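You operate a simulated robot arm through the tools that you are given. There is no shell and no other tool.

The job below is to be done with a simulated robot arm. You get a single attempt, and the scene is never put back.

## Task
Put things in order on the top of the packing bench. At the end: the white tube cup from the top of the packing bench stands where the blue holder stood; the yellow tube from the top of the packing bench stands where the blue strap roll stood; the blue holder from the top of the packing bench is on the white box (marked "WIPES"); the blue strap roll from the top of the packing bench is on the silver tray; whatever was shut is shut again. Leave all else as you found it, and nothing knocked over.
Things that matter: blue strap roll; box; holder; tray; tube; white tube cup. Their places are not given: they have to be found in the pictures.

The check looks at the end state, three seconds after you hand in, the way a careful person would. Anything else that was tipped, shoved, dropped, spilled or broken makes it a failure.

## Robot
A 7-joint arm with a two-finger gripper, fixed in place. Base frame: the origin is at the foot of the arm, x ahead of it, y to its left, z up; the work surface is at about z = 780. Readings come in mm, degrees, newtons and seconds.
With the tool pointing down near the work surface it reaches from about 340 to 720 mm from the base axis. Its first joint turns from -66.0 to 66.0 degrees. Payload 2.45 kg.
The TCP is the grasp point between the finger pads, 26 mm short of the fingertips. In the tool frame z runs along the fingers and y along their closing line. Largest opening 96 mm; the body of the gripper starts 69 mm behind the TCP.
Orientation is told as [roll, pitch, yaw] about the base's x, y, z axes, in that order, counted from this pose: with the fingers straight down and closing along the base's y, the tool's x points along the base's -x, its y along +y and its z along -z.

## Interface
- The arm moves only by the tool step_arm. Its argument "increments" is text: rows parted by semicolons, each of 7 numbers parted by spaces: the shift along the tool's x, y, z in units of 30 mm (1.0 is 30 mm), then the turn, a rotation vector about the tool's x, y, z in units of 5 degrees (1.0 is 5 degrees), then the gripper command, from -1 (fully open) to 1 (shut), values between in proportion. In form: tx ty tz wx wy wz claw; .... A call has 1 to 20 rows; each row shifts and turns the commanded pose from where the row before left it, along the tool's axes as they then stand. A call with a number of a shift or a turn outside -1 to 1 is refused whole. Each row takes 0.2 s and may step no farther than 50 mm and 8.6 degrees from the row before; otherwise, or with a gripper value out of range, the whole call is refused. Where a pose cannot be reached the arm comes as near as it can. A force on the tool above 40 N (or 10 N above the force at the start of the call, whichever is more), or a blocked arm, ends the call early, and 0.2 s more pass. The fingers move at their own pace and stop on an object; they squeeze with about 43 N. The grip force told is the motor's: it shows also when the fingers shut on nothing. Time passes only in rows, and 0.2 s behind the last, so rows that do not move let the fingers close. The reply holds the time, the measured pose of the TCP, the force on the tool along the base axes, the opening and the grip force, in the units named above and with some noise, with the torque about the TCP (base axes, N m) and any sound that the robot's microphone picked up, and new pictures: "views" is both (left out), scene, wrist or none.
- Cameras (640 x 400 px; columns grow to the right, rows downward): "scene" is fixed at [150.4, -383.7, 1417.1]; the picture's right is [0.89, -0.45, 0.00], its down [-0.29, -0.56, -0.77] and it looks along [0.35, 0.69, -0.63] (base axes); focal length 321 px, centre (320, 200). "wrist" rides on the gripper at [82, 3, -98] in the tool frame; the picture's right is [-0.04, 1.00, 0.00], its down [-0.73, -0.03, -0.68] and it looks along [-0.68, -0.03, 0.73] (tool axes); focal length 256 px, centre (320, 200).
- pixel_to_xyz(camera, pixels): for up to 12 pixels [column, row] of the newest picture of that camera ("zoom" is the newest enlarged one), the place [x, y, z] in the base frame of the surface seen there, good to about 3 mm. No time passes.
- enlarge(camera, box): a new picture of the part [left, top, right, bottom] of that camera's present view, enlarged. No time passes.
- sign_off(): hands the job in; it is judged then, once.

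Unless the task says otherwise, let go and move clear before handing in.

The tools are called after "Emit:" by a JSON object that holds its "op" and its "data". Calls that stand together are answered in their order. step_arm: Moves the arm, as the interface text tells. Its arguments: {"type":"object","properties":{"increments":{"type":"string"},"views":{"type":"string","enum":["both","scene","wrist","none"]}},"required":["increments"]} The other tools are called the same way: pixel_to_xyz (camera, pixels) gives the place of the surface under pixels of a picture; enlarge (camera, box) takes an enlarged picture of a part of a camera's view; sign_off () hands the job in.

At the start:

```text
time_s: 0.0
ee_pos: [320.9, 186.9, 1084.9]
ee_rot: [0.0, 0.1, 0.1]
force: [0.2, 0.1, 0.8]
wrist_torque: [0.01, -0.02, -0.01]
gripper_width: 95.8
gripper_force: 0.1
```

scene: 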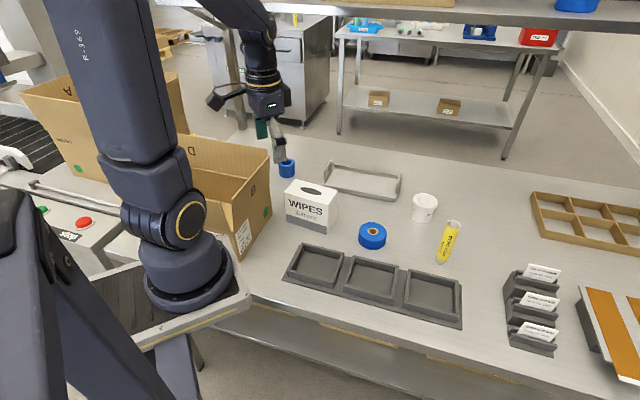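
wrist: 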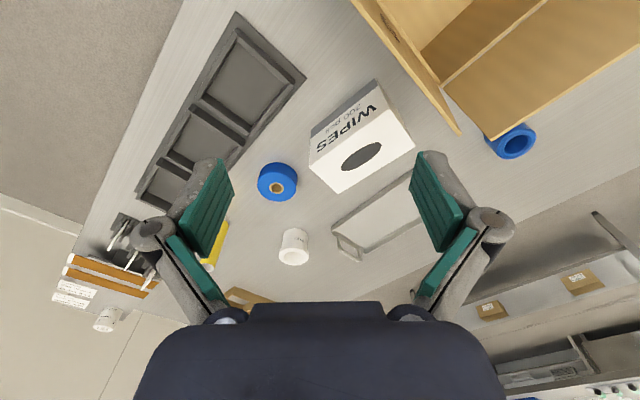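

The scene shows a blue holder near (287,168), the WIPES box near (311,205), the silver tray near (362,180), the blue strap roll near (372,235), a white cup near (424,207) and a yellow tube near (448,241). I'll enlarge the pictures to look closer before moving.

Emit:
{"op": "enlarge", "data": {"camera": "scene", "box": [260, 130, 480, 270]}}

Emit:
{"op": "enlarge", "data": {"camera": "wrist", "box": [180, 60, 560, 300]}}

Emit:
{"op": "pixel_to_xyz", "data": {"camera": "scene", "pixels": [[287, 163], [287, 175], [372, 229], [372, 245], [424, 197], [424, 215], [453, 224], [441, 260], [311, 190], [305, 225], [362, 182], [330, 210]]}}

```text
2.86 times, centred on (370, 200) of scene
```

zoom: 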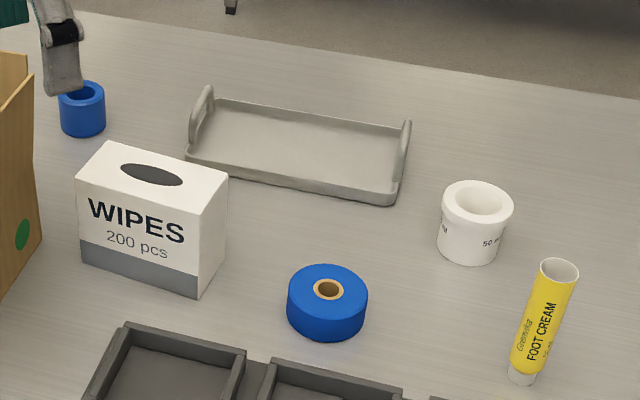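

```text
1.67 times, centred on (370, 180) of wrist
```

zoom: 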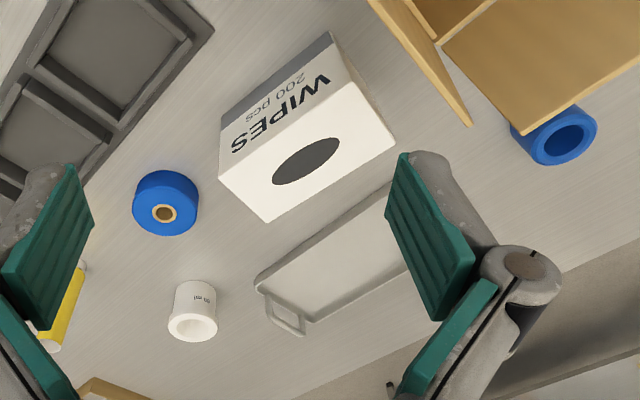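

```text
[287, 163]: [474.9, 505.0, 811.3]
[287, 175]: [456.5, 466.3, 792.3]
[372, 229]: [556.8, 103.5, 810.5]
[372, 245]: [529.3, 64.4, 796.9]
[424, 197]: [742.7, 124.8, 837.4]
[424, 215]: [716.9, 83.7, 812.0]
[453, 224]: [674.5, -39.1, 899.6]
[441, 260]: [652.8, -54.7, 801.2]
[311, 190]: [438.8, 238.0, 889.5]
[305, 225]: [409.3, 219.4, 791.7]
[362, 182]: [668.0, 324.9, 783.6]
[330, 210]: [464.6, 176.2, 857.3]
```

The tube stands upright about 120 mm tall at roughly (663,-48), and the cup is at roughly (725,105), which is near the reach limit. Next I'll measure edges of the objects and the cardboard box in more detail, with no motion.

Emit:
{"op": "pixel_to_xyz", "data": {"camera": "zoom", "pixels": [[330, 37], [220, 165], [265, 220], [393, 145], [306, 160], [530, 150], [595, 125], [560, 105], [560, 138], [560, 163], [470, 125], [520, 130]]}}

Emit:
{"op": "enlarge", "data": {"camera": "scene", "box": [230, 110, 390, 210]}}

```text
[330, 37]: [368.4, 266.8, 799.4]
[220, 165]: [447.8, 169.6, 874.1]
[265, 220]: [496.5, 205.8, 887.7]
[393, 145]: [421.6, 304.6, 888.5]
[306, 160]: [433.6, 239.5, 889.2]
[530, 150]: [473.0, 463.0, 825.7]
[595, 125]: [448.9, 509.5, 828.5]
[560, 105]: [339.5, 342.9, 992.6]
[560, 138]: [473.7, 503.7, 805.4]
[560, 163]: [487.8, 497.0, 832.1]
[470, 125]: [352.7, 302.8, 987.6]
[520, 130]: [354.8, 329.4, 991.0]
```

```text
4.00 times, centred on (310, 160) of scene
```

zoom: 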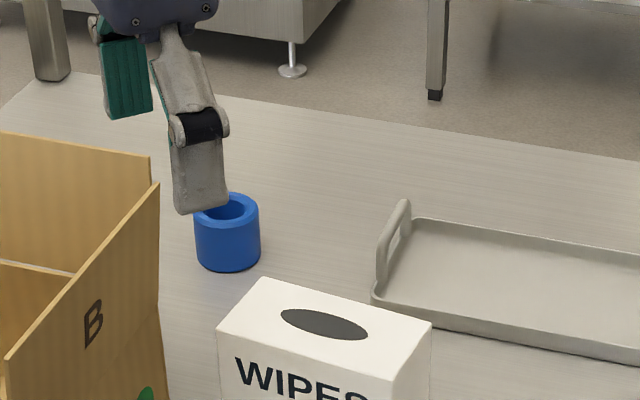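

Zoom shows the blue holder at about (228,235) zoomed and the cardboard box wall/flaps at left, whose top is at z≈990. I'll measure the holder's rim, the box's edges and the tray.

Emit:
{"op": "pixel_to_xyz", "data": {"camera": "zoom", "pixels": [[157, 190], [148, 160], [80, 270], [10, 355], [70, 145], [5, 140], [160, 300], [228, 268], [197, 240], [258, 240], [245, 200], [228, 222]]}}

Emit:
{"op": "enlarge", "data": {"camera": "scene", "box": [0, 40, 300, 280]}}

```text
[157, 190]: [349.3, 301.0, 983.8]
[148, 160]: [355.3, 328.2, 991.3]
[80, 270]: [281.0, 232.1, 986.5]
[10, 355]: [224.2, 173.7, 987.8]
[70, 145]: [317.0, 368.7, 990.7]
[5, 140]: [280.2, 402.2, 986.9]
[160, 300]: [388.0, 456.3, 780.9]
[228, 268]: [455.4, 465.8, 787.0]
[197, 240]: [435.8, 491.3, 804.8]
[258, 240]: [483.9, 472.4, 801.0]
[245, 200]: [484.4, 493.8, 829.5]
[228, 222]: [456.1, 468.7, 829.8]
```

```text
1.67 times, centred on (150, 160) of scene
```

zoom: 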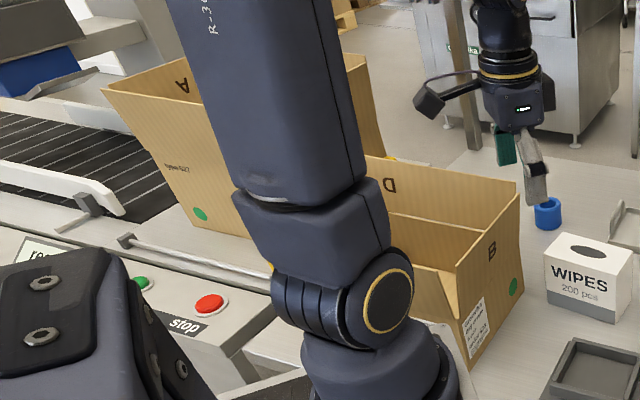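

The cardboard box's nearest corner is at (352,303–328, 990), under the line toward the holder at (465,487). I'll measure the arm's own geometry to judge forearm clearance.

Emit:
{"op": "pixel_to_xyz", "data": {"camera": "zoom", "pixels": [[390, 300], [310, 230], [340, 150], [250, 20], [505, 30], [510, 75], [515, 105], [430, 100], [535, 180], [400, 390], [490, 5], [527, 20]]}}

Emit:
{"op": "enlarge", "data": {"camera": "scene", "box": [200, 0, 340, 90]}}

```text
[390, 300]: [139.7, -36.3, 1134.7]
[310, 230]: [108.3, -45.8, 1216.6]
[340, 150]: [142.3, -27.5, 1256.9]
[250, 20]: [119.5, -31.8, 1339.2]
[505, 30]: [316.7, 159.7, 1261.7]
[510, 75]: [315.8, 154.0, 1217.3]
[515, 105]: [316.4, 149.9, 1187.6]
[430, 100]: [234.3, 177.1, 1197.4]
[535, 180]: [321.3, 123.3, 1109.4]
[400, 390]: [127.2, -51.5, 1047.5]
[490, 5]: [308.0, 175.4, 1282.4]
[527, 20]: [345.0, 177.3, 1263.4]
```

```text
4.44 times, centred on (270, 45) of scene
```

zoom: 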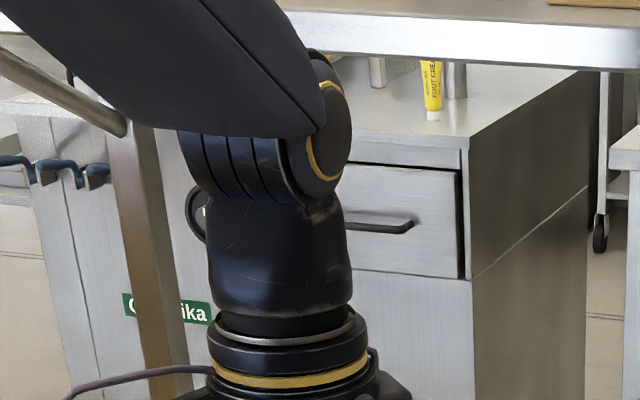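

The wrist pitch axis sits about 240 mm above the TCP, so the forearm should clear the cardboard box (z≈990) if I stay high. I'll move at the current height toward a point above the holder at about (462,487), fully open, and look.

Emit:
{"op": "step_arm", "data": {"increments": "-0.47 1 0 0 0 0 -1; -0.47 1 0 0 0 0 -1; -0.47 1 0 0 0 0 -1; -0.47 1 0 0 0 0 -1; -0.47 1 0 0 0 0 -1; -0.47 1 0 0 0 0 -1; -0.47 1 0 0 0 0 -1; -0.47 1 0 0 0 0 -1; -0.47 1 0 0 0 0 -1; -0.47 1 0 0 0 0 -1; 0 0 0 0 0 0 -1", "views": "both"}}

```text
time_s: 2.2
ee_pos: [408.6, 383.1, 1098.2]
ee_rot: [-11.7, 6.6, -1.0]
force: [-0.1, 0.0, -0.4]
wrist_torque: [0.02, 0.0, 0.01]
gripper_width: 96.0
gripper_force: 0.0
out of reach, approached as far as the arm can: row 10
stopped in row 10: the arm was blocked; the commanded pose is now the measured one
```

scene: 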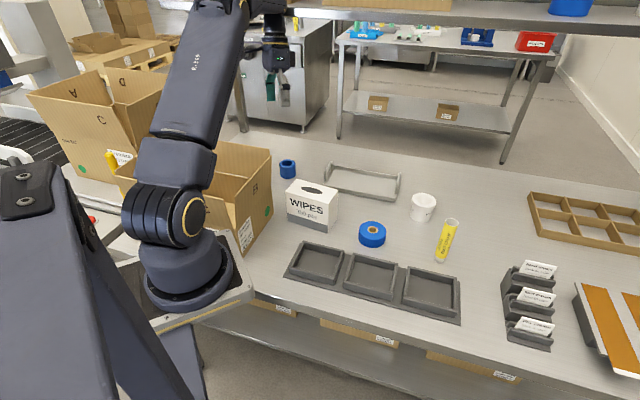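
wrist: 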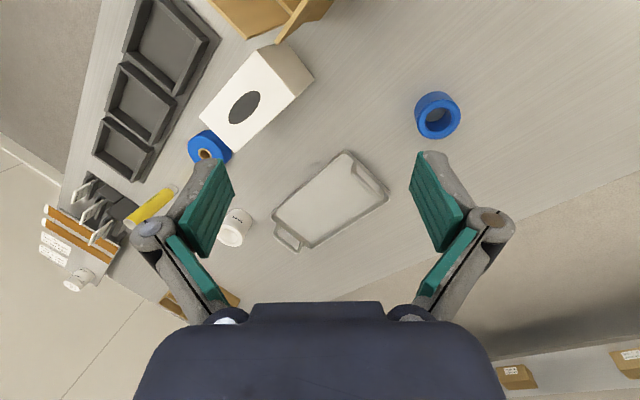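

The arm could not reach that point at z≈1098 (it stopped tilted by about -12/+7 degrees with no contact force), and the wrist view shows the holder at (437,115). I'll straighten the tool while descending, then go outward toward the holder at a lower height, clear of the box corner.

Emit:
{"op": "step_arm", "data": {"increments": "0 0 0.7 -0.78 -0.44 0 -1; 0 0 0.7 -0.78 -0.44 0 -1; 0 0 0.7 -0.78 -0.44 0 -1; -0.4 0.8 0.4 0 0 0 -1; -0.4 0.8 0.4 0 0 0 -1; 0 0 0 0 0 0 -1", "views": "both"}}

```text
time_s: 3.6
ee_pos: [441.1, 449.7, 998.1]
ee_rot: [0.6, 0.0, -0.1]
force: [0.4, 0.5, -0.2]
wrist_torque: [0.01, -0.03, 0.0]
gripper_width: 96.0
gripper_force: 0.1
```

scene: 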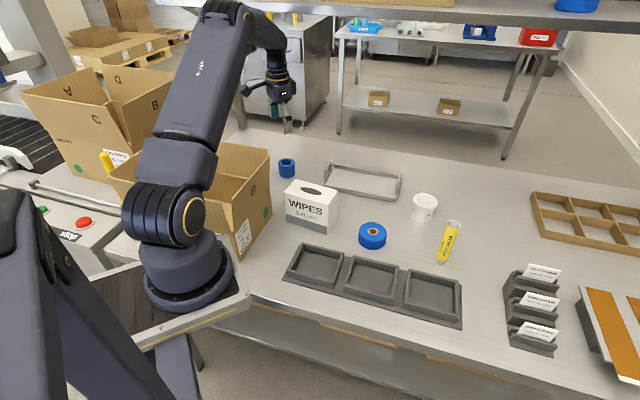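
wrist: 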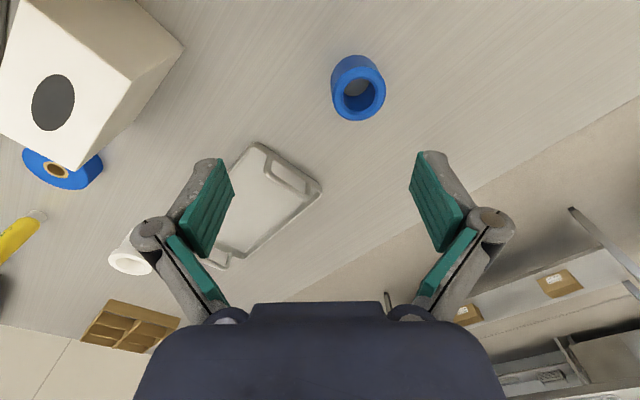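

The tool is now vertical at (441,450,998), with the holder visible at about (358,88) in the wrist view. I'll measure its rim and the other objects visible.

Emit:
{"op": "enlarge", "data": {"camera": "wrist", "box": [300, 40, 420, 140]}}

Emit:
{"op": "pixel_to_xyz", "data": {"camera": "wrist", "pixels": [[338, 92], [384, 96], [362, 73], [358, 118], [335, 75], [255, 144], [319, 188], [240, 255], [207, 255], [268, 195], [130, 250], [145, 275]]}}

```text
4.00 times, centred on (360, 90) of wrist
```

zoom: 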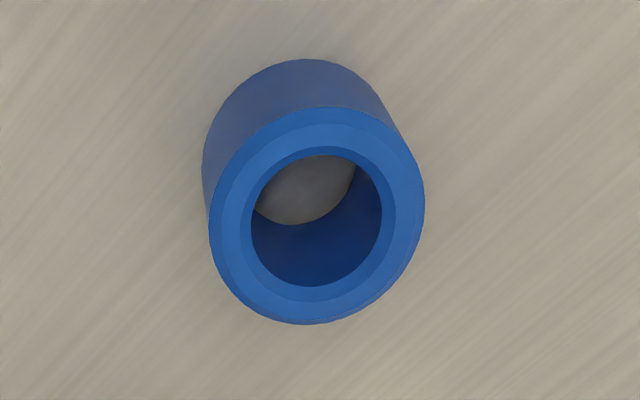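

```text
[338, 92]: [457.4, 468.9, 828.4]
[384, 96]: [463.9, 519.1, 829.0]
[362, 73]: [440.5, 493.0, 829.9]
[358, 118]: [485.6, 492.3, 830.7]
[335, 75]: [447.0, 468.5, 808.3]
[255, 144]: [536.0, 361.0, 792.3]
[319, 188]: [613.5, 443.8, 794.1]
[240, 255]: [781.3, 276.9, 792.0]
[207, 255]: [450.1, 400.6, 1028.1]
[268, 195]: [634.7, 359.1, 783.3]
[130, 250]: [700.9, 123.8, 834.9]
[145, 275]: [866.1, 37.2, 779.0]
```

The holder's rim spans x≈440–486, y≈469–519 at z≈830, so its centre is about (462,491) and it is 50 mm tall. I'll centre over it and descend to z≈880 to recheck before straddling it.

Emit:
{"op": "step_arm", "data": {"increments": "-0.35 0.69 0 -0.12 0 0 -1; -0.35 0.69 0 0 0 0 -1; 0 0 0.79 0 0 0 -1; 0 0 0.79 0 0 0 -1; 0 0 0.79 0 0 0 -1; 0 0 0.79 0 0 0 -1; 0 0 0.79 0 0 0 -1; 0 0 0 0 0 0 -1", "views": "both"}}

```text
time_s: 5.4
ee_pos: [460.7, 494.2, 881.7]
ee_rot: [1.2, 0.0, 0.0]
force: [0.4, -0.2, 0.1]
wrist_torque: [0.0, -0.01, 0.03]
gripper_width: 96.0
gripper_force: 0.0
```

scene: 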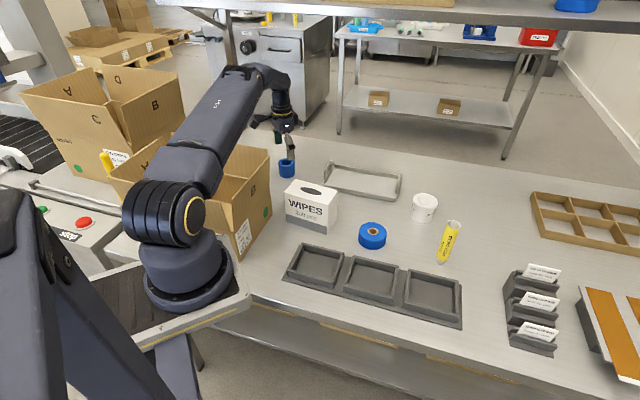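
wrist: 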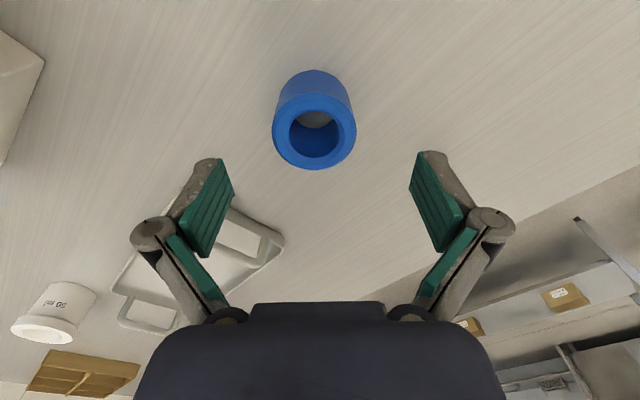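

The holder's rim is centred at about (315,131) in the wrist view, nearly on the grasp axis (expected (320,136)); roll reads 1.2°, which I'll cancel. I'll measure its rim once more for an accurate centre.

Emit:
{"op": "pixel_to_xyz", "data": {"camera": "wrist", "pixels": [[278, 131], [352, 131], [315, 99], [315, 165], [283, 140], [347, 140]]}}

Emit:
{"op": "enlarge", "data": {"camera": "wrist", "box": [260, 60, 370, 180]}}

```text
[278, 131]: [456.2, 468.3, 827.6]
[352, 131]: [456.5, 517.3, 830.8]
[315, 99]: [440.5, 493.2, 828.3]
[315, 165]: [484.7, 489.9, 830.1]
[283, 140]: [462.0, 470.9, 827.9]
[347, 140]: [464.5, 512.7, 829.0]
```

```text
3.33 times, centred on (315, 120) of wrist
```

zoom: 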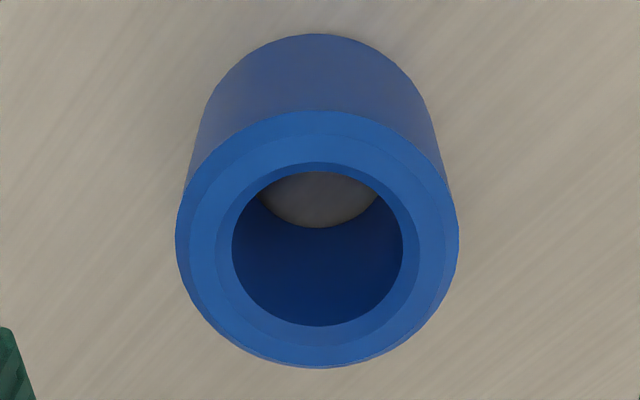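

The holder's centre comes out at (462,492.5), within 2 mm of the TCP. I'll descend to z≈812, straighten the roll, and close on it.

Emit:
{"op": "step_arm", "data": {"increments": "-0.02 -0.05 0.775 0.24 0 0 -1; 0 0 0.775 0 0 0 -1; 0 0 0.775 0 0 0 -1; 0 0 0 0 0 0 -1; 0 0 0 0 0 0 0.5; 0 0 0 0 0 0 1; 0 0 0 0 0 0 1; 0 0 0 0 0 0 1; 0 0 0 0 0 0 1; 0 0 0 0 0 0 1", "views": "both"}}

```text
time_s: 7.6
ee_pos: [460.5, 494.2, 813.2]
ee_rot: [0.1, 0.0, -0.2]
force: [-0.1, -0.2, 2.4]
wrist_torque: [-0.03, 0.05, 0.0]
gripper_width: 47.3
gripper_force: 43.4
```

scene: 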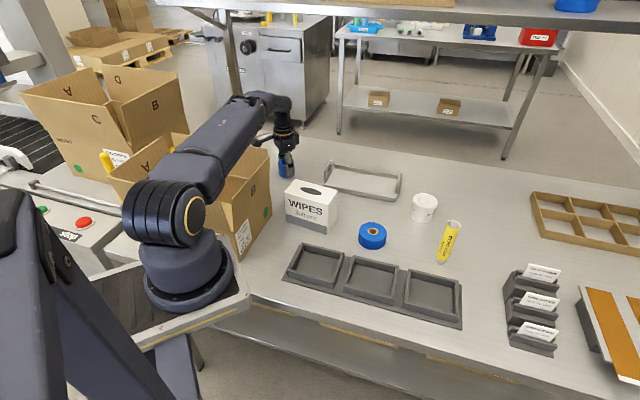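
wrist: 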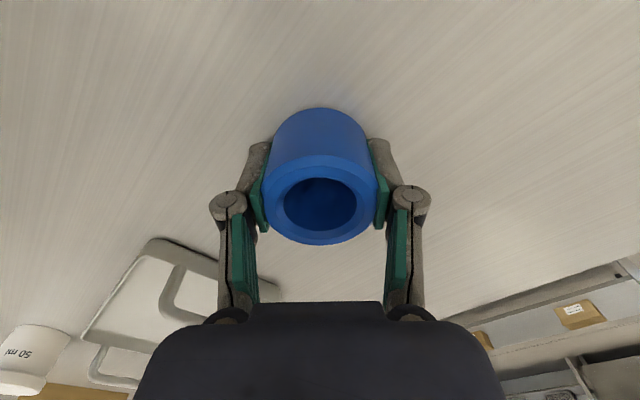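

The holder is gripped (47.3 mm, 43 N) with its base about 33 mm below the TCP. I'll lift it, then carry it inward and over the WIPES box's top centre near (435,237), staying at z≈985.

Emit:
{"op": "step_arm", "data": {"increments": "0 0 -0.5 0 0 0 1; 0 0 -0.97 0 0 0 1; 0 0 -0.97 0 0 0 1; 0 0 -0.5 0 0 0 1; 0.083 -0.78 -0.71 0 0 0 1; 0.083 -0.78 -0.71 0 0 0 1; 0.083 -0.78 -0.71 0 0 0 1; 0.083 -0.78 -0.71 0 0 0 1; 0.083 -0.905 0 0 0 0 1; 0.083 -0.905 0 0 0 0 1; 0.083 -0.905 0 0 0 0 1; 0.083 -0.905 0 0 0 0 1; 0.083 -0.905 0 0 0 0 1; 0.083 -0.905 0 0 0 0 1; 0 0 0 0 0 0 1", "views": "both"}}

```text
time_s: 10.8
ee_pos: [436.4, 234.5, 984.6]
ee_rot: [-0.1, 0.0, -0.1]
force: [-0.5, 0.3, -0.9]
wrist_torque: [0.04, 0.02, -0.02]
gripper_width: 47.6
gripper_force: 42.9
```

scene: 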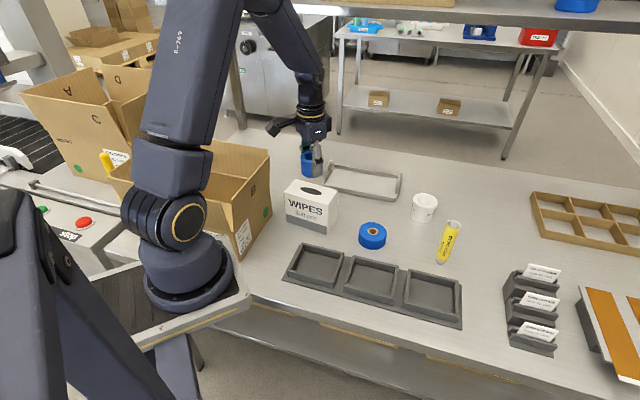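
wrist: 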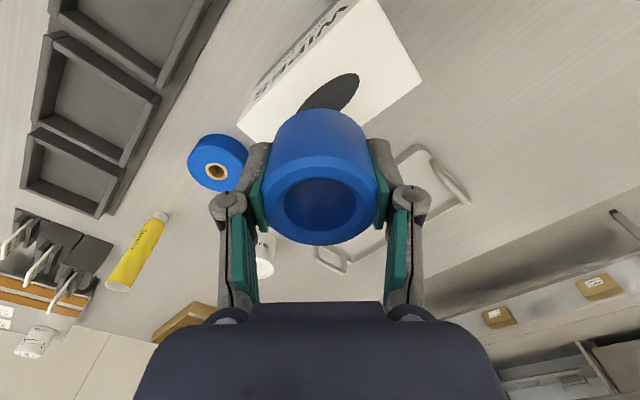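

The holder is now held above the box at (436,234.5,985). I'll re-measure the box-top corners and ellipse before lowering.

Emit:
{"op": "pixel_to_xyz", "data": {"camera": "wrist", "pixels": [[375, 3], [420, 80], [372, 134], [243, 126], [330, 92], [385, 60], [265, 128]]}}

Emit:
{"op": "enlarge", "data": {"camera": "scene", "box": [270, 130, 350, 240]}}

```text
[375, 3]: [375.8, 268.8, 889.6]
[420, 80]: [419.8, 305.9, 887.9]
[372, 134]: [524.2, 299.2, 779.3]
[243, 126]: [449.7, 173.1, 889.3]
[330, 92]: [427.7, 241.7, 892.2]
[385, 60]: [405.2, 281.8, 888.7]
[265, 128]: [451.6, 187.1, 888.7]
```

```text
3.64 times, centred on (310, 185) of scene
```

zoom: 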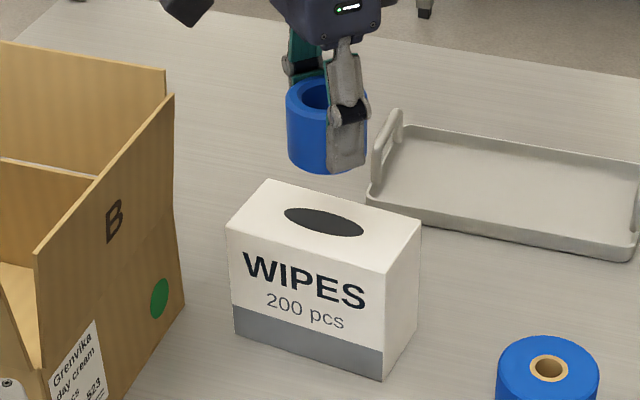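

The box-top centre is about (435.5,238.4) at z≈889, with depth about 58 mm, enough for the 47–50 mm holder. I'll shift about 4 mm in y and lower to just above contact.

Emit:
{"op": "step_arm", "data": {"increments": "0.03 0.13 0 0 0 0 1; 0 0 0.7 0 0 0 1; 0 0 0.7 0 0 0 1; 0 0 0.5 0 0 0 1; 0 0 0.1 0 0 0 1; 0 0 0 0 0 0 1", "views": "scene"}}

Emit:
{"op": "enlarge", "data": {"camera": "scene", "box": [270, 130, 350, 240]}}

```text
time_s: 12.2
ee_pos: [435.2, 238.9, 923.7]
ee_rot: [0.0, 0.0, -0.1]
force: [0.4, -0.2, -1.6]
wrist_torque: [0.02, 0.01, 0.02]
gripper_width: 47.7
gripper_force: 42.5
```

scene: 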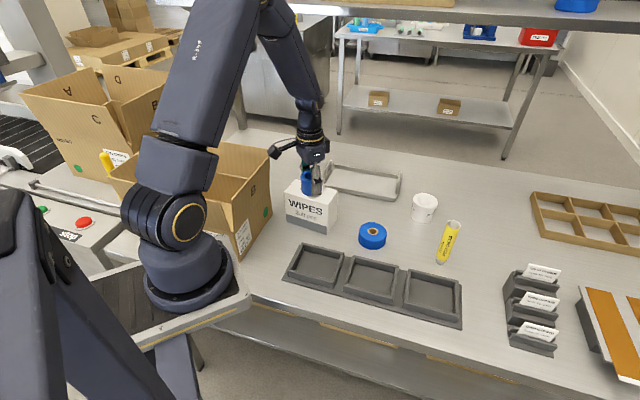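

```text
3.64 times, centred on (310, 185) of scene
```

zoom: 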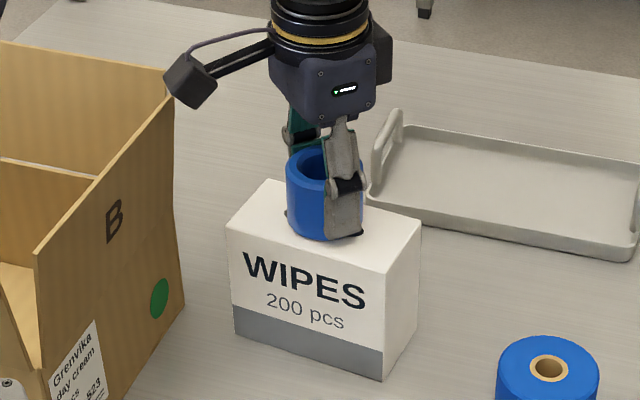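

The holder hovers just above the box top, with no contact force yet (z force -1.6 N). I'll lower in about 1 mm rows.

Emit:
{"op": "step_arm", "data": {"increments": "0 0 0.04 0 0 0 1; 0 0 0.03 0 0 0 1; 0 0 0 0 0 0 1", "views": "none"}}

```text
time_s: 13.0
ee_pos: [436.4, 239.3, 922.7]
ee_rot: [0.1, -0.2, -0.1]
force: [-0.8, -10.0, 37.1]
wrist_torque: [-0.32, 0.44, 0.04]
gripper_width: 47.7
gripper_force: 42.6
```

Contact: 37 N up on the tool. I'll back off about 0.7 mm to relax the push before releasing.

Emit:
{"op": "step_arm", "data": {"increments": "0 0 -0.025 0 0 0 1; 0 0 0 0 0 0 1", "views": "none"}}

```text
time_s: 13.6
ee_pos: [436.9, 238.6, 922.6]
ee_rot: [0.0, -0.3, -0.1]
force: [5.8, -9.1, 28.7]
wrist_torque: [-0.23, -0.17, 0.0]
gripper_width: 47.5
gripper_force: 42.9
```

Emit:
{"op": "step_arm", "data": {"increments": "0 0 -0.03 0 0 0 1; 0 0 -0.02 0 0 0 1; 0 0 0 0 0 0 1", "views": "none"}}

```text
time_s: 14.4
ee_pos: [435.5, 238.6, 922.7]
ee_rot: [-0.1, 0.1, 0.0]
force: [2.6, -2.2, 9.9]
wrist_torque: [0.03, -0.3, -0.05]
gripper_width: 47.5
gripper_force: 43.1
```

Force is down to about 10 N, resting lightly on the box. I'll open the fingers gradually, wait, then raise straight up and look.

Emit:
{"op": "step_arm", "data": {"increments": "0 0 -0.01 0 0 0 0.2; 0 0 0 0 0 0 -0.1; 0 0 0 0 0 0 -0.4; 0 0 0 0 0 0 -0.5; 0 0 0 0 0 0 -0.5; 0 0 -0.3 0 0 0 -0.5; 0 0 -0.6 0 0 0 -0.5; 0 0 -0.9 0 0 0 -0.5; 0 0 -0.9 0 0 0 -0.6; 0 0 0 0 0 0 -1", "views": "both"}}

Emit:
{"op": "enlarge", "data": {"camera": "scene", "box": [270, 130, 350, 240]}}

```text
time_s: 16.6
ee_pos: [437.5, 240.7, 1003.7]
ee_rot: [0.0, 0.0, -0.1]
force: [-0.3, 0.5, 0.0]
wrist_torque: [0.02, 0.0, 0.01]
gripper_width: 95.9
gripper_force: 0.1
```

scene: 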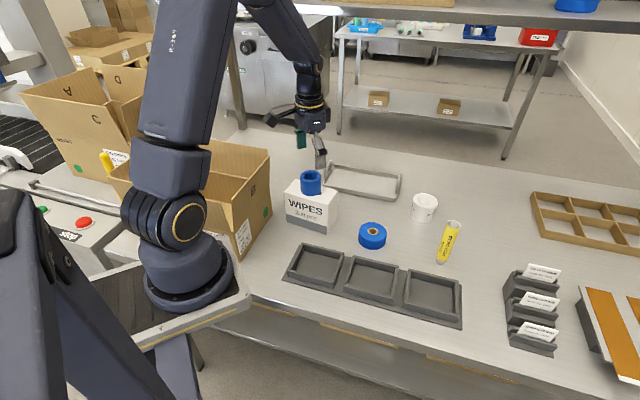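
wrist: 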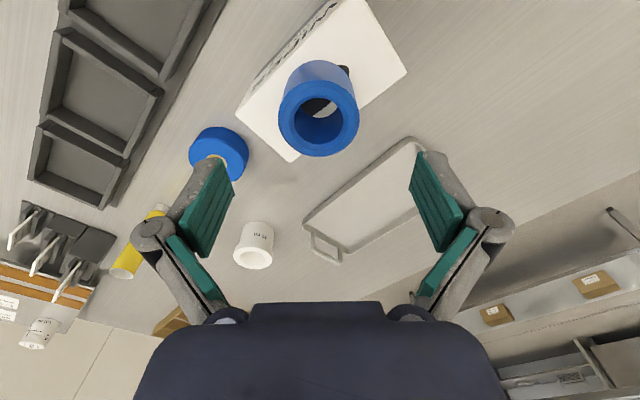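

```text
3.64 times, centred on (310, 185) of scene
```

zoom: 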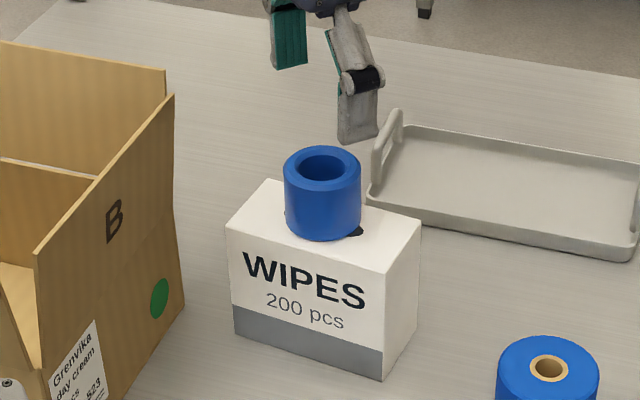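

The holder stands upright on the WIPES box and the box has not shifted (its corners are at the same zoom pixels). Next is the cup at (424,207) in the scene; I'll measure it carefully along with the tube, roll and tray.

Emit:
{"op": "enlarge", "data": {"camera": "scene", "box": [345, 170, 475, 270]}}

Emit:
{"op": "pixel_to_xyz", "data": {"camera": "wrist", "pixels": [[238, 247], [271, 260], [255, 225], [254, 268], [245, 226], [275, 232], [315, 237], [325, 262], [341, 262], [303, 220], [412, 138], [360, 205]]}}

```text
4.00 times, centred on (410, 220) of scene
```

zoom: 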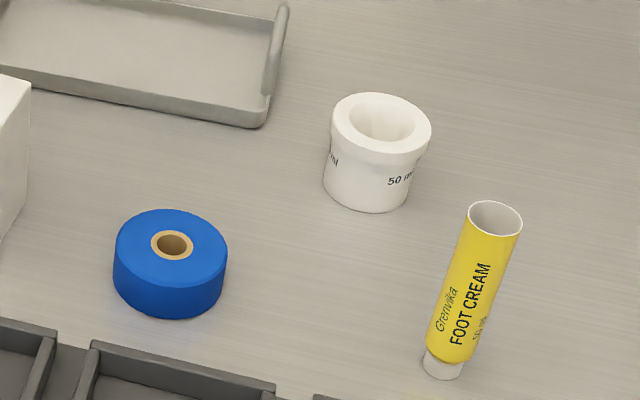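

```text
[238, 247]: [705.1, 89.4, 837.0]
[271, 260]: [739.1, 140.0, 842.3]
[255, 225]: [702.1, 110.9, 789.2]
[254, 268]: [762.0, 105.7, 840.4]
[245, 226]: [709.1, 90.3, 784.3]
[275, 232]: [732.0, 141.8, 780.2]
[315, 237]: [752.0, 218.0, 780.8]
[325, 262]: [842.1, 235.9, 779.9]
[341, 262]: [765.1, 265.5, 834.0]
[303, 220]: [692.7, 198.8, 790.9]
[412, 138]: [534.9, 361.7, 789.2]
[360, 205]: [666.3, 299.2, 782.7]
```

The cup is a white beaker with a wider rim collar, and the tube is a yellow cylinder standing on a narrower cap. I'll read the zoomed scene points for cup, roll and tube.

Emit:
{"op": "pixel_to_xyz", "data": {"camera": "zoom", "pixels": [[333, 120], [428, 130], [378, 96], [376, 152], [326, 190], [408, 195], [366, 208], [116, 240], [226, 255], [170, 212], [168, 285], [172, 315]]}}

Emit:
{"op": "pixel_to_xyz", "data": {"camera": "zoom", "pixels": [[468, 218], [520, 228], [497, 203], [492, 232], [429, 340], [472, 350], [424, 362], [461, 370], [443, 377], [460, 290], [172, 245], [100, 345]]}}

```text
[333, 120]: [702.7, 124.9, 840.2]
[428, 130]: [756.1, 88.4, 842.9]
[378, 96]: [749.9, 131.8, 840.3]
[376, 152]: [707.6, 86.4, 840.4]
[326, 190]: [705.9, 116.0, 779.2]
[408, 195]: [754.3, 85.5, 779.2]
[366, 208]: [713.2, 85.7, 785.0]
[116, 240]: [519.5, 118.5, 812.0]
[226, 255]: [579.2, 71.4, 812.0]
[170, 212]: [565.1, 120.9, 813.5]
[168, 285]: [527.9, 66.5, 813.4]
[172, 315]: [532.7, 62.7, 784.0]
```

```text
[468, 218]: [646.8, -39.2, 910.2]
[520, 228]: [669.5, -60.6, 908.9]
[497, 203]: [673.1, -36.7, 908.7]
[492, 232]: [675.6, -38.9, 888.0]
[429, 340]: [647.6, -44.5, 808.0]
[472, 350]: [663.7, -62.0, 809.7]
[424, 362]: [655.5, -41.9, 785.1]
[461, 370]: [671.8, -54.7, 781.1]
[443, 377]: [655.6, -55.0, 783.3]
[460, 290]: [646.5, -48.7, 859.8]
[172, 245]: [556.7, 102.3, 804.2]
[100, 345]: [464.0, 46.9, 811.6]
```

Cup centre is about (729,108), rim top z≈841 with a collar about 64 mm wide, so it lies at r≈737 mm — too far for a vertical tool. I'll tilt the tool 15° outward (about its closing axis) and move above the cup at z≈920, gripper open.

Emit:
{"op": "step_arm", "data": {"increments": "0 0 0 0 -0.75 0 -1; 0 0 0 0 -0.75 0 -1; 0 0 0 0 -0.75 0 -1; 0 0 0 0 -0.75 0 -1; -0.788 -0.402 0.474 0 0 0 -1; -0.788 -0.402 0.474 0 0 0 -1; -0.788 -0.402 0.474 0 0 0 -1; -0.788 -0.402 0.474 0 0 0 -1; -0.788 -0.402 0.474 0 0 0 -1; -0.788 -0.402 0.474 0 0 0 -1; -0.788 -0.402 0.474 0 0 0 -1; -0.788 -0.402 0.474 0 0 0 -1; -0.788 -0.402 0.474 0 0 0 -1; -0.788 -0.402 0.474 0 0 0 -1; 0 0 0 0 0 0 -1", "views": "both"}}

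```text
time_s: 19.8
ee_pos: [701.4, 117.1, 928.8]
ee_rot: [-0.1, -15.0, -0.2]
force: [0.3, -0.2, -0.3]
wrist_torque: [-0.01, -0.03, -0.02]
gripper_width: 96.1
gripper_force: 0.0
```

scene: 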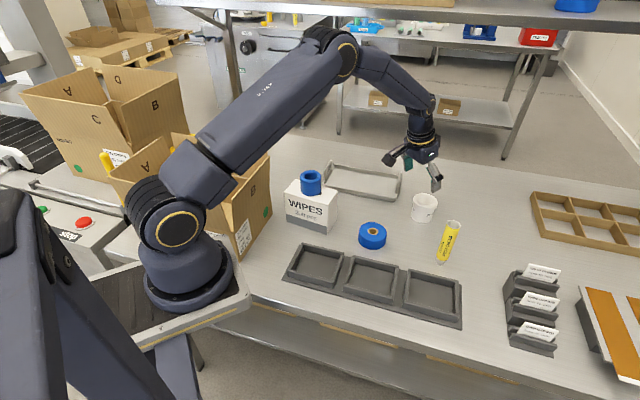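
wrist: 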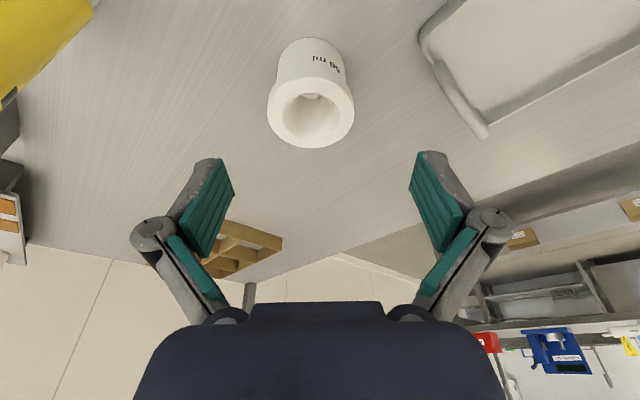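

The arm reached (701,117,929) with pitch -15°, and the cup shows at (311,110) in the wrist view. I'll measure its rim from here.

Emit:
{"op": "pixel_to_xyz", "data": {"camera": "wrist", "pixels": [[269, 110], [353, 105], [310, 76], [310, 146], [300, 80], [340, 85]]}}

Emit:
{"op": "enlarge", "data": {"camera": "wrist", "box": [250, 25, 370, 160]}}

```text
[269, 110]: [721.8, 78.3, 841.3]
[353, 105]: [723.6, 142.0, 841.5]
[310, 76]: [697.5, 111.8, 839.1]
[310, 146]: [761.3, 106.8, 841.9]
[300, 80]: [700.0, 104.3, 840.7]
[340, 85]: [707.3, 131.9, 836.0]
```

```text
2.96 times, centred on (310, 92) of wrist
```

zoom: 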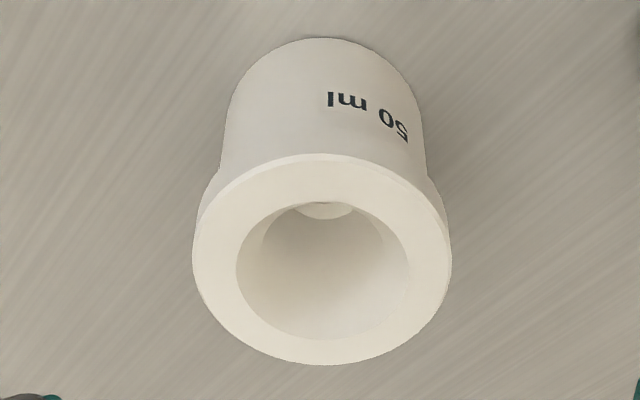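

The cup's rim centre is (729.4,110) with a diameter of 64 mm. I'll slide down along the tool axis to put the TCP at the collar (z≈831) and close.

Emit:
{"op": "step_arm", "data": {"increments": "-0.014 -0.058 0.849 0 0 0 -1; -0.014 -0.058 0.849 0 0 0 -1; -0.014 -0.058 0.849 0 0 0 -1; -0.014 -0.058 0.849 0 0 0 -1; 0 0 0 0 0 0 -1", "views": "both"}}

Emit:
{"op": "enlarge", "data": {"camera": "scene", "box": [380, 120, 480, 240]}}

```text
time_s: 21.0
ee_pos: [727.7, 109.2, 830.3]
ee_rot: [0.0, -15.1, -0.1]
force: [-0.6, 0.4, 0.7]
wrist_torque: [0.01, 0.04, 0.03]
gripper_width: 96.0
gripper_force: 0.0
```

scene: 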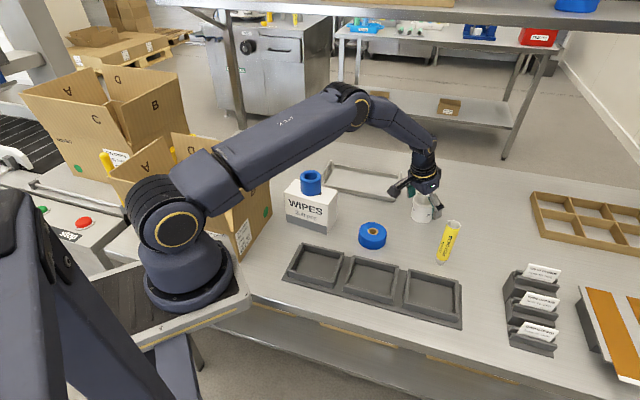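
wrist: 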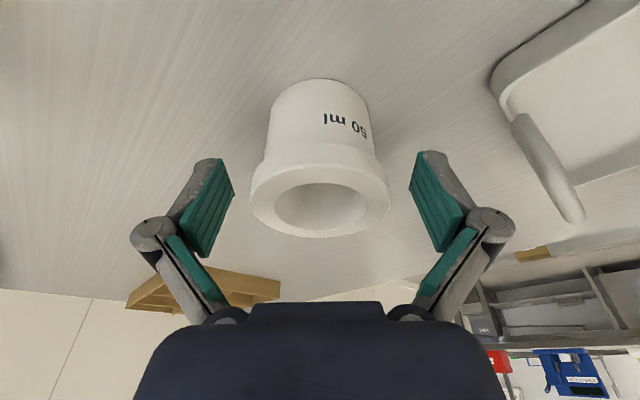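

```text
3.33 times, centred on (430, 180) of scene
```

zoom: 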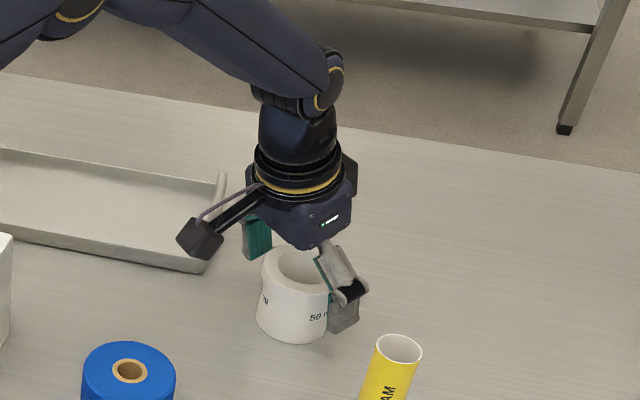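

The fingers straddle the cup's collar, which is centred at about (320,200) in the wrist view. I'll close onto it.

Emit:
{"op": "step_arm", "data": {"increments": "0 0 0 0 0 0 0; 0 0 0 0 0 0 1; 0 0 0 0 0 0 1; 0 0 0 0 0 0 1; 0 0 0 0 0 0 1; 0 0 0 0 0 0 1", "views": "both"}}

```text
time_s: 22.4
ee_pos: [728.1, 110.9, 832.3]
ee_rot: [0.0, -15.0, 0.0]
force: [0.0, -0.6, 1.2]
wrist_torque: [0.0, 0.06, 0.04]
gripper_width: 64.5
gripper_force: 43.3
```

scene: 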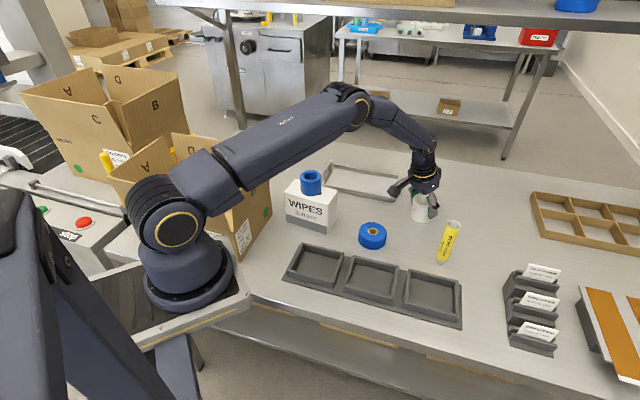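
wrist: 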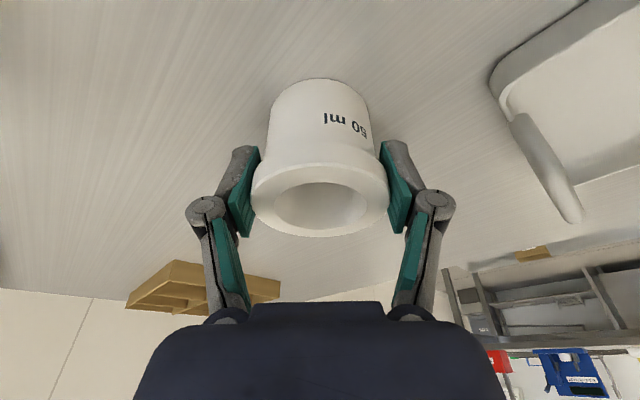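

The cup is gripped (64.5 mm) at TCP z≈831, so its base is about 51 mm below the TCP. I'll lift it straight up, then draw inward to (650,140,930) and check it still hangs upright.

Emit:
{"op": "step_arm", "data": {"increments": "-0.104 0 -0.386 0 0 0 1; -0.233 0 -0.869 0 0 0 1; 0.498 0.25 -0.65 0 0 0 1; 0.498 0.25 -0.65 0 0 0 1; 0.498 0.25 -0.65 0 0 0 1; 0.498 0.25 -0.65 0 0 0 1; 0 0 0 0 0 0 1", "views": "both"}}

Emit:
{"op": "enlarge", "data": {"camera": "scene", "box": [340, 100, 480, 260]}}

```text
time_s: 24.0
ee_pos: [651.0, 141.9, 931.3]
ee_rot: [0.0, -15.1, -0.1]
force: [-0.3, 0.1, -2.0]
wrist_torque: [-0.01, 0.0, 0.0]
gripper_width: 64.0
gripper_force: 43.0
```

scene: 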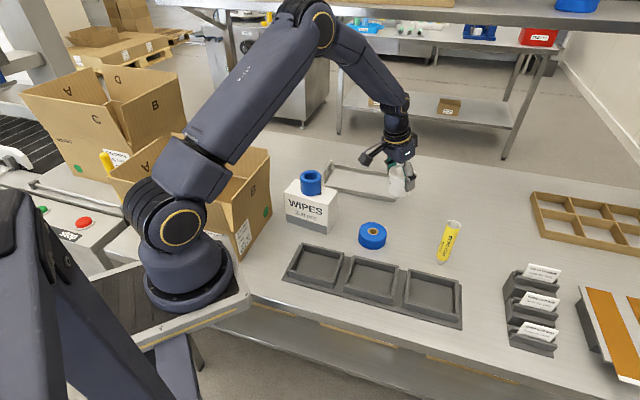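
wrist: 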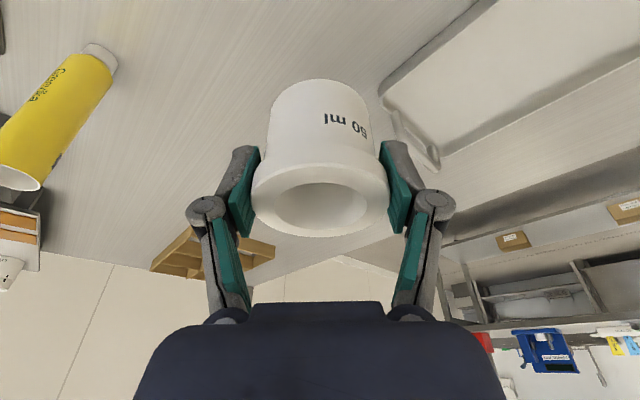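

```text
2.50 times, centred on (410, 180) of scene
```

zoom: 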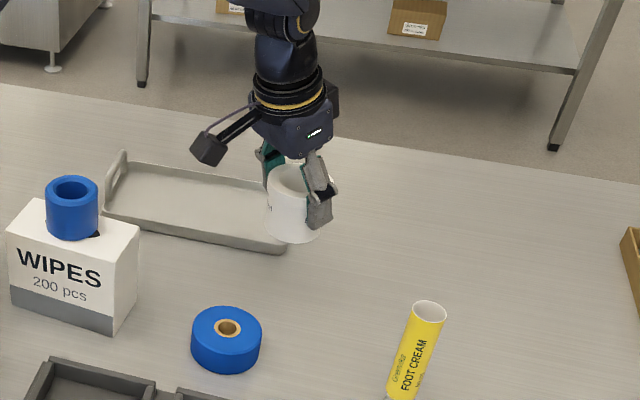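

The cup hangs unchanged in the grip. I'll carry it across at z≈930 to above the holder's old spot at (462,492).

Emit:
{"op": "step_arm", "data": {"increments": "0.472 0.897 -0.1265 0 0 0 1; 0.472 0.897 -0.1265 0 0 0 1; 0.472 0.897 -0.1265 0 0 0 1; 0.472 0.897 -0.1265 0 0 0 1; 0.472 0.897 -0.1265 0 0 0 1; 0.472 0.897 -0.1265 0 0 0 1; 0.472 0.897 -0.1265 0 0 0 1; 0.472 0.897 -0.1265 0 0 0 1; 0.472 0.897 -0.1265 0 0 0 1; 0.472 0.897 -0.1265 0 0 0 1; 0.472 0.897 -0.1265 0 0 0 1; 0.472 0.897 -0.1265 0 0 0 1; 0.472 0.897 -0.1265 0 0 0 1; 0 0 0 0 0 0 1", "views": "both"}}

Emit:
{"op": "enlarge", "data": {"camera": "scene", "box": [230, 80, 390, 220]}}

```text
time_s: 27.0
ee_pos: [460.2, 489.7, 927.3]
ee_rot: [0.0, -15.1, -0.1]
force: [-0.2, 0.1, -0.6]
wrist_torque: [0.01, 0.0, 0.01]
gripper_width: 63.8
gripper_force: 42.9
```

scene: 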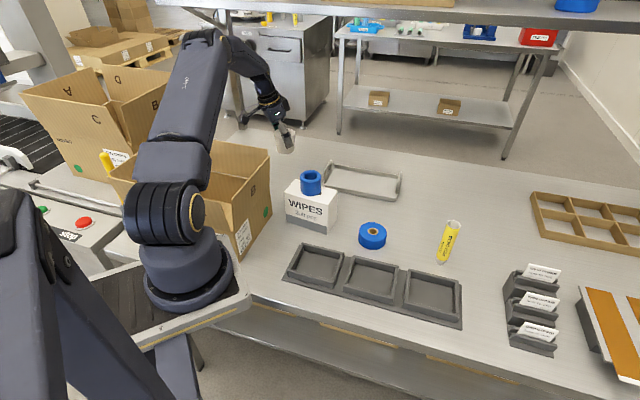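
wrist: 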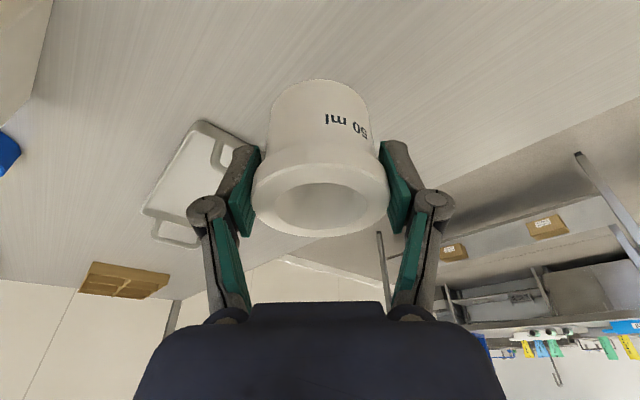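

```text
2.86 times, centred on (310, 150) of scene
```

zoom: 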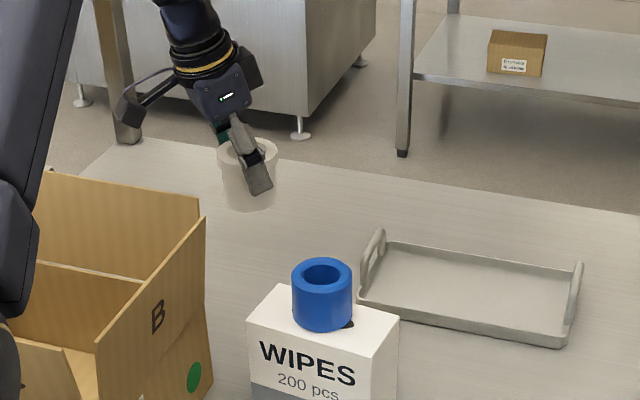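

The cup is above the target at (460,490,927). I'll lower straight down to about 3 mm above contact.

Emit:
{"op": "step_arm", "data": {"increments": "0.2 0.02 0.745 0 0 0 1; 0.2 0.02 0.745 0 0 0 1; 0.2 0.02 0.745 0 0 0 1; 0.2 0.02 0.745 0 0 0 1; 0 0 0 0 0 0 1; 0 0 0 0 0 0 1", "views": "both"}}

Emit:
{"op": "enlarge", "data": {"camera": "scene", "box": [230, 100, 350, 210]}}

```text
time_s: 28.4
ee_pos: [461.2, 495.6, 835.4]
ee_rot: [0.0, -15.0, 0.0]
force: [-0.2, 0.0, -1.0]
wrist_torque: [0.03, 0.02, 0.02]
gripper_width: 63.8
gripper_force: 43.2
```

scene: 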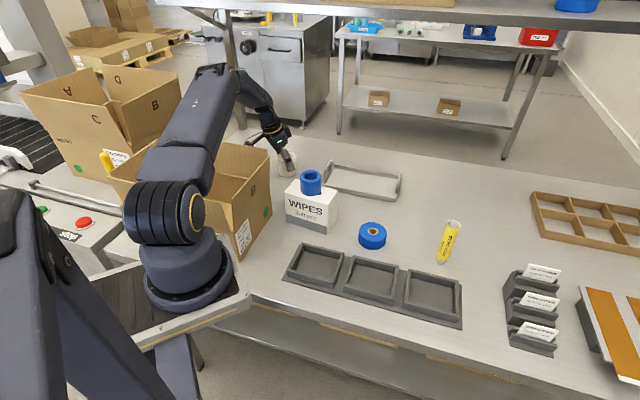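
wrist: 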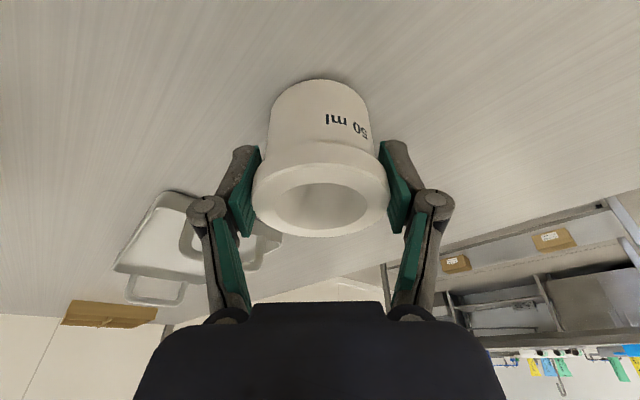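

```text
3.64 times, centred on (290, 155) of scene
```

zoom: 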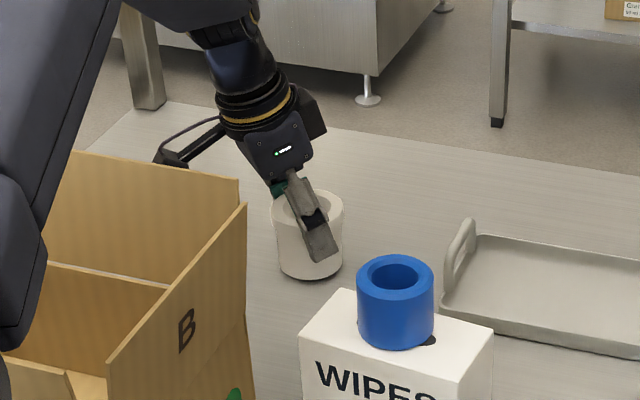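

The cup is about 3–4 mm above the bench. I'll lower in small rows and watch the force.

Emit:
{"op": "step_arm", "data": {"increments": "0.017 0 0.064 0 0 0 1; 0 0 0 0 0 0 1", "views": "none"}}

```text
time_s: 29.0
ee_pos: [462.5, 495.1, 833.9]
ee_rot: [0.0, -14.9, 0.0]
force: [0.3, 0.3, -0.7]
wrist_torque: [0.01, 0.04, 0.02]
gripper_width: 63.5
gripper_force: 43.0
```

Still no contact, and the reading is (462.5,495), so I'll nudge 2–3 mm back toward (460.5,492.5) and lower about 1.5 mm.

Emit:
{"op": "step_arm", "data": {"increments": "0.064 -0.08 -0.017 0 0 0 1; 0.013 0 0.048 0 0 0 1; 0 0 0 0 0 0 1", "views": "none"}}

```text
time_s: 29.8
ee_pos: [459.4, 492.0, 832.7]
ee_rot: [-0.1, -15.0, -0.1]
force: [-0.3, 0.0, -1.6]
wrist_torque: [0.0, 0.05, 0.02]
gripper_width: 63.2
gripper_force: 42.8
```

The reading is now (459.4,492,832.7) with no contact yet. I'll lower another 1 mm or so.

Emit:
{"op": "step_arm", "data": {"increments": "0.009 0 0.032 0 0 0 1; 0 0 0 0 0 0 1", "views": "none"}}

```text
time_s: 30.4
ee_pos: [460.0, 491.5, 831.0]
ee_rot: [0.0, -14.9, -0.2]
force: [0.0, 0.3, -2.2]
wrist_torque: [-0.03, -0.02, 0.0]
gripper_width: 63.6
gripper_force: 43.3
```

Still hanging free at z≈831. I'll lower by a further 0.8 mm.

Emit:
{"op": "step_arm", "data": {"increments": "0.007 0 0.026 0 0 0 1; 0 0 0 0 0 0 1", "views": "none"}}

```text
time_s: 31.0
ee_pos: [458.6, 491.7, 831.8]
ee_rot: [0.0, -15.0, -0.1]
force: [-0.7, 1.0, -1.2]
wrist_torque: [-0.01, 0.01, -0.01]
gripper_width: 63.3
gripper_force: 43.6
```

Emit:
{"op": "step_arm", "data": {"increments": "0.007 0 0.026 0 0 0 1; 0 0 0 0 0 0 1", "views": "scene"}}

Emit:
{"op": "enlarge", "data": {"camera": "scene", "box": [260, 130, 320, 190]}}

```text
time_s: 31.6
ee_pos: [459.3, 492.5, 832.2]
ee_rot: [0.1, -15.1, -0.1]
force: [-1.8, 0.2, 2.9]
wrist_torque: [0.1, 0.01, 0.07]
gripper_width: 63.3
gripper_force: 43.2
```

scene: 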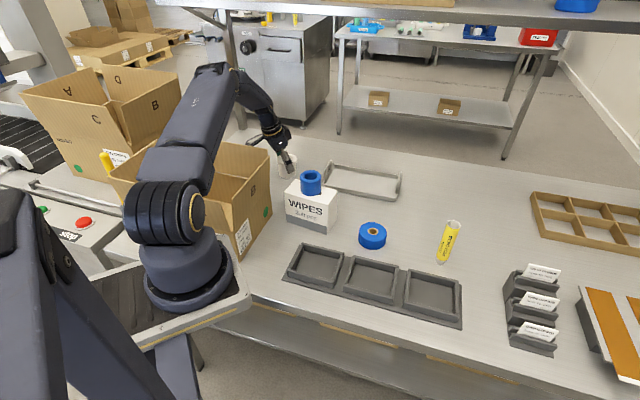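

```text
6.67 times, centred on (290, 160) of scene
```

zoom: 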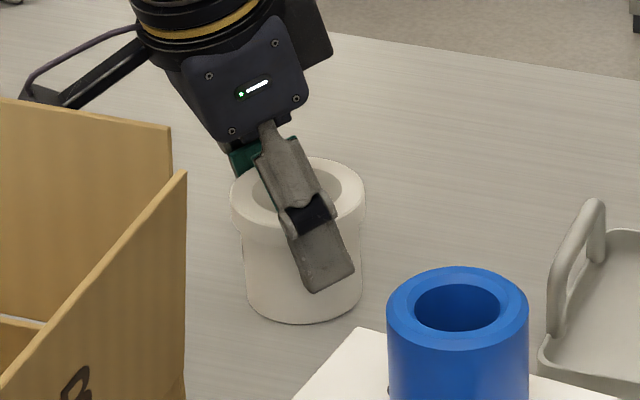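

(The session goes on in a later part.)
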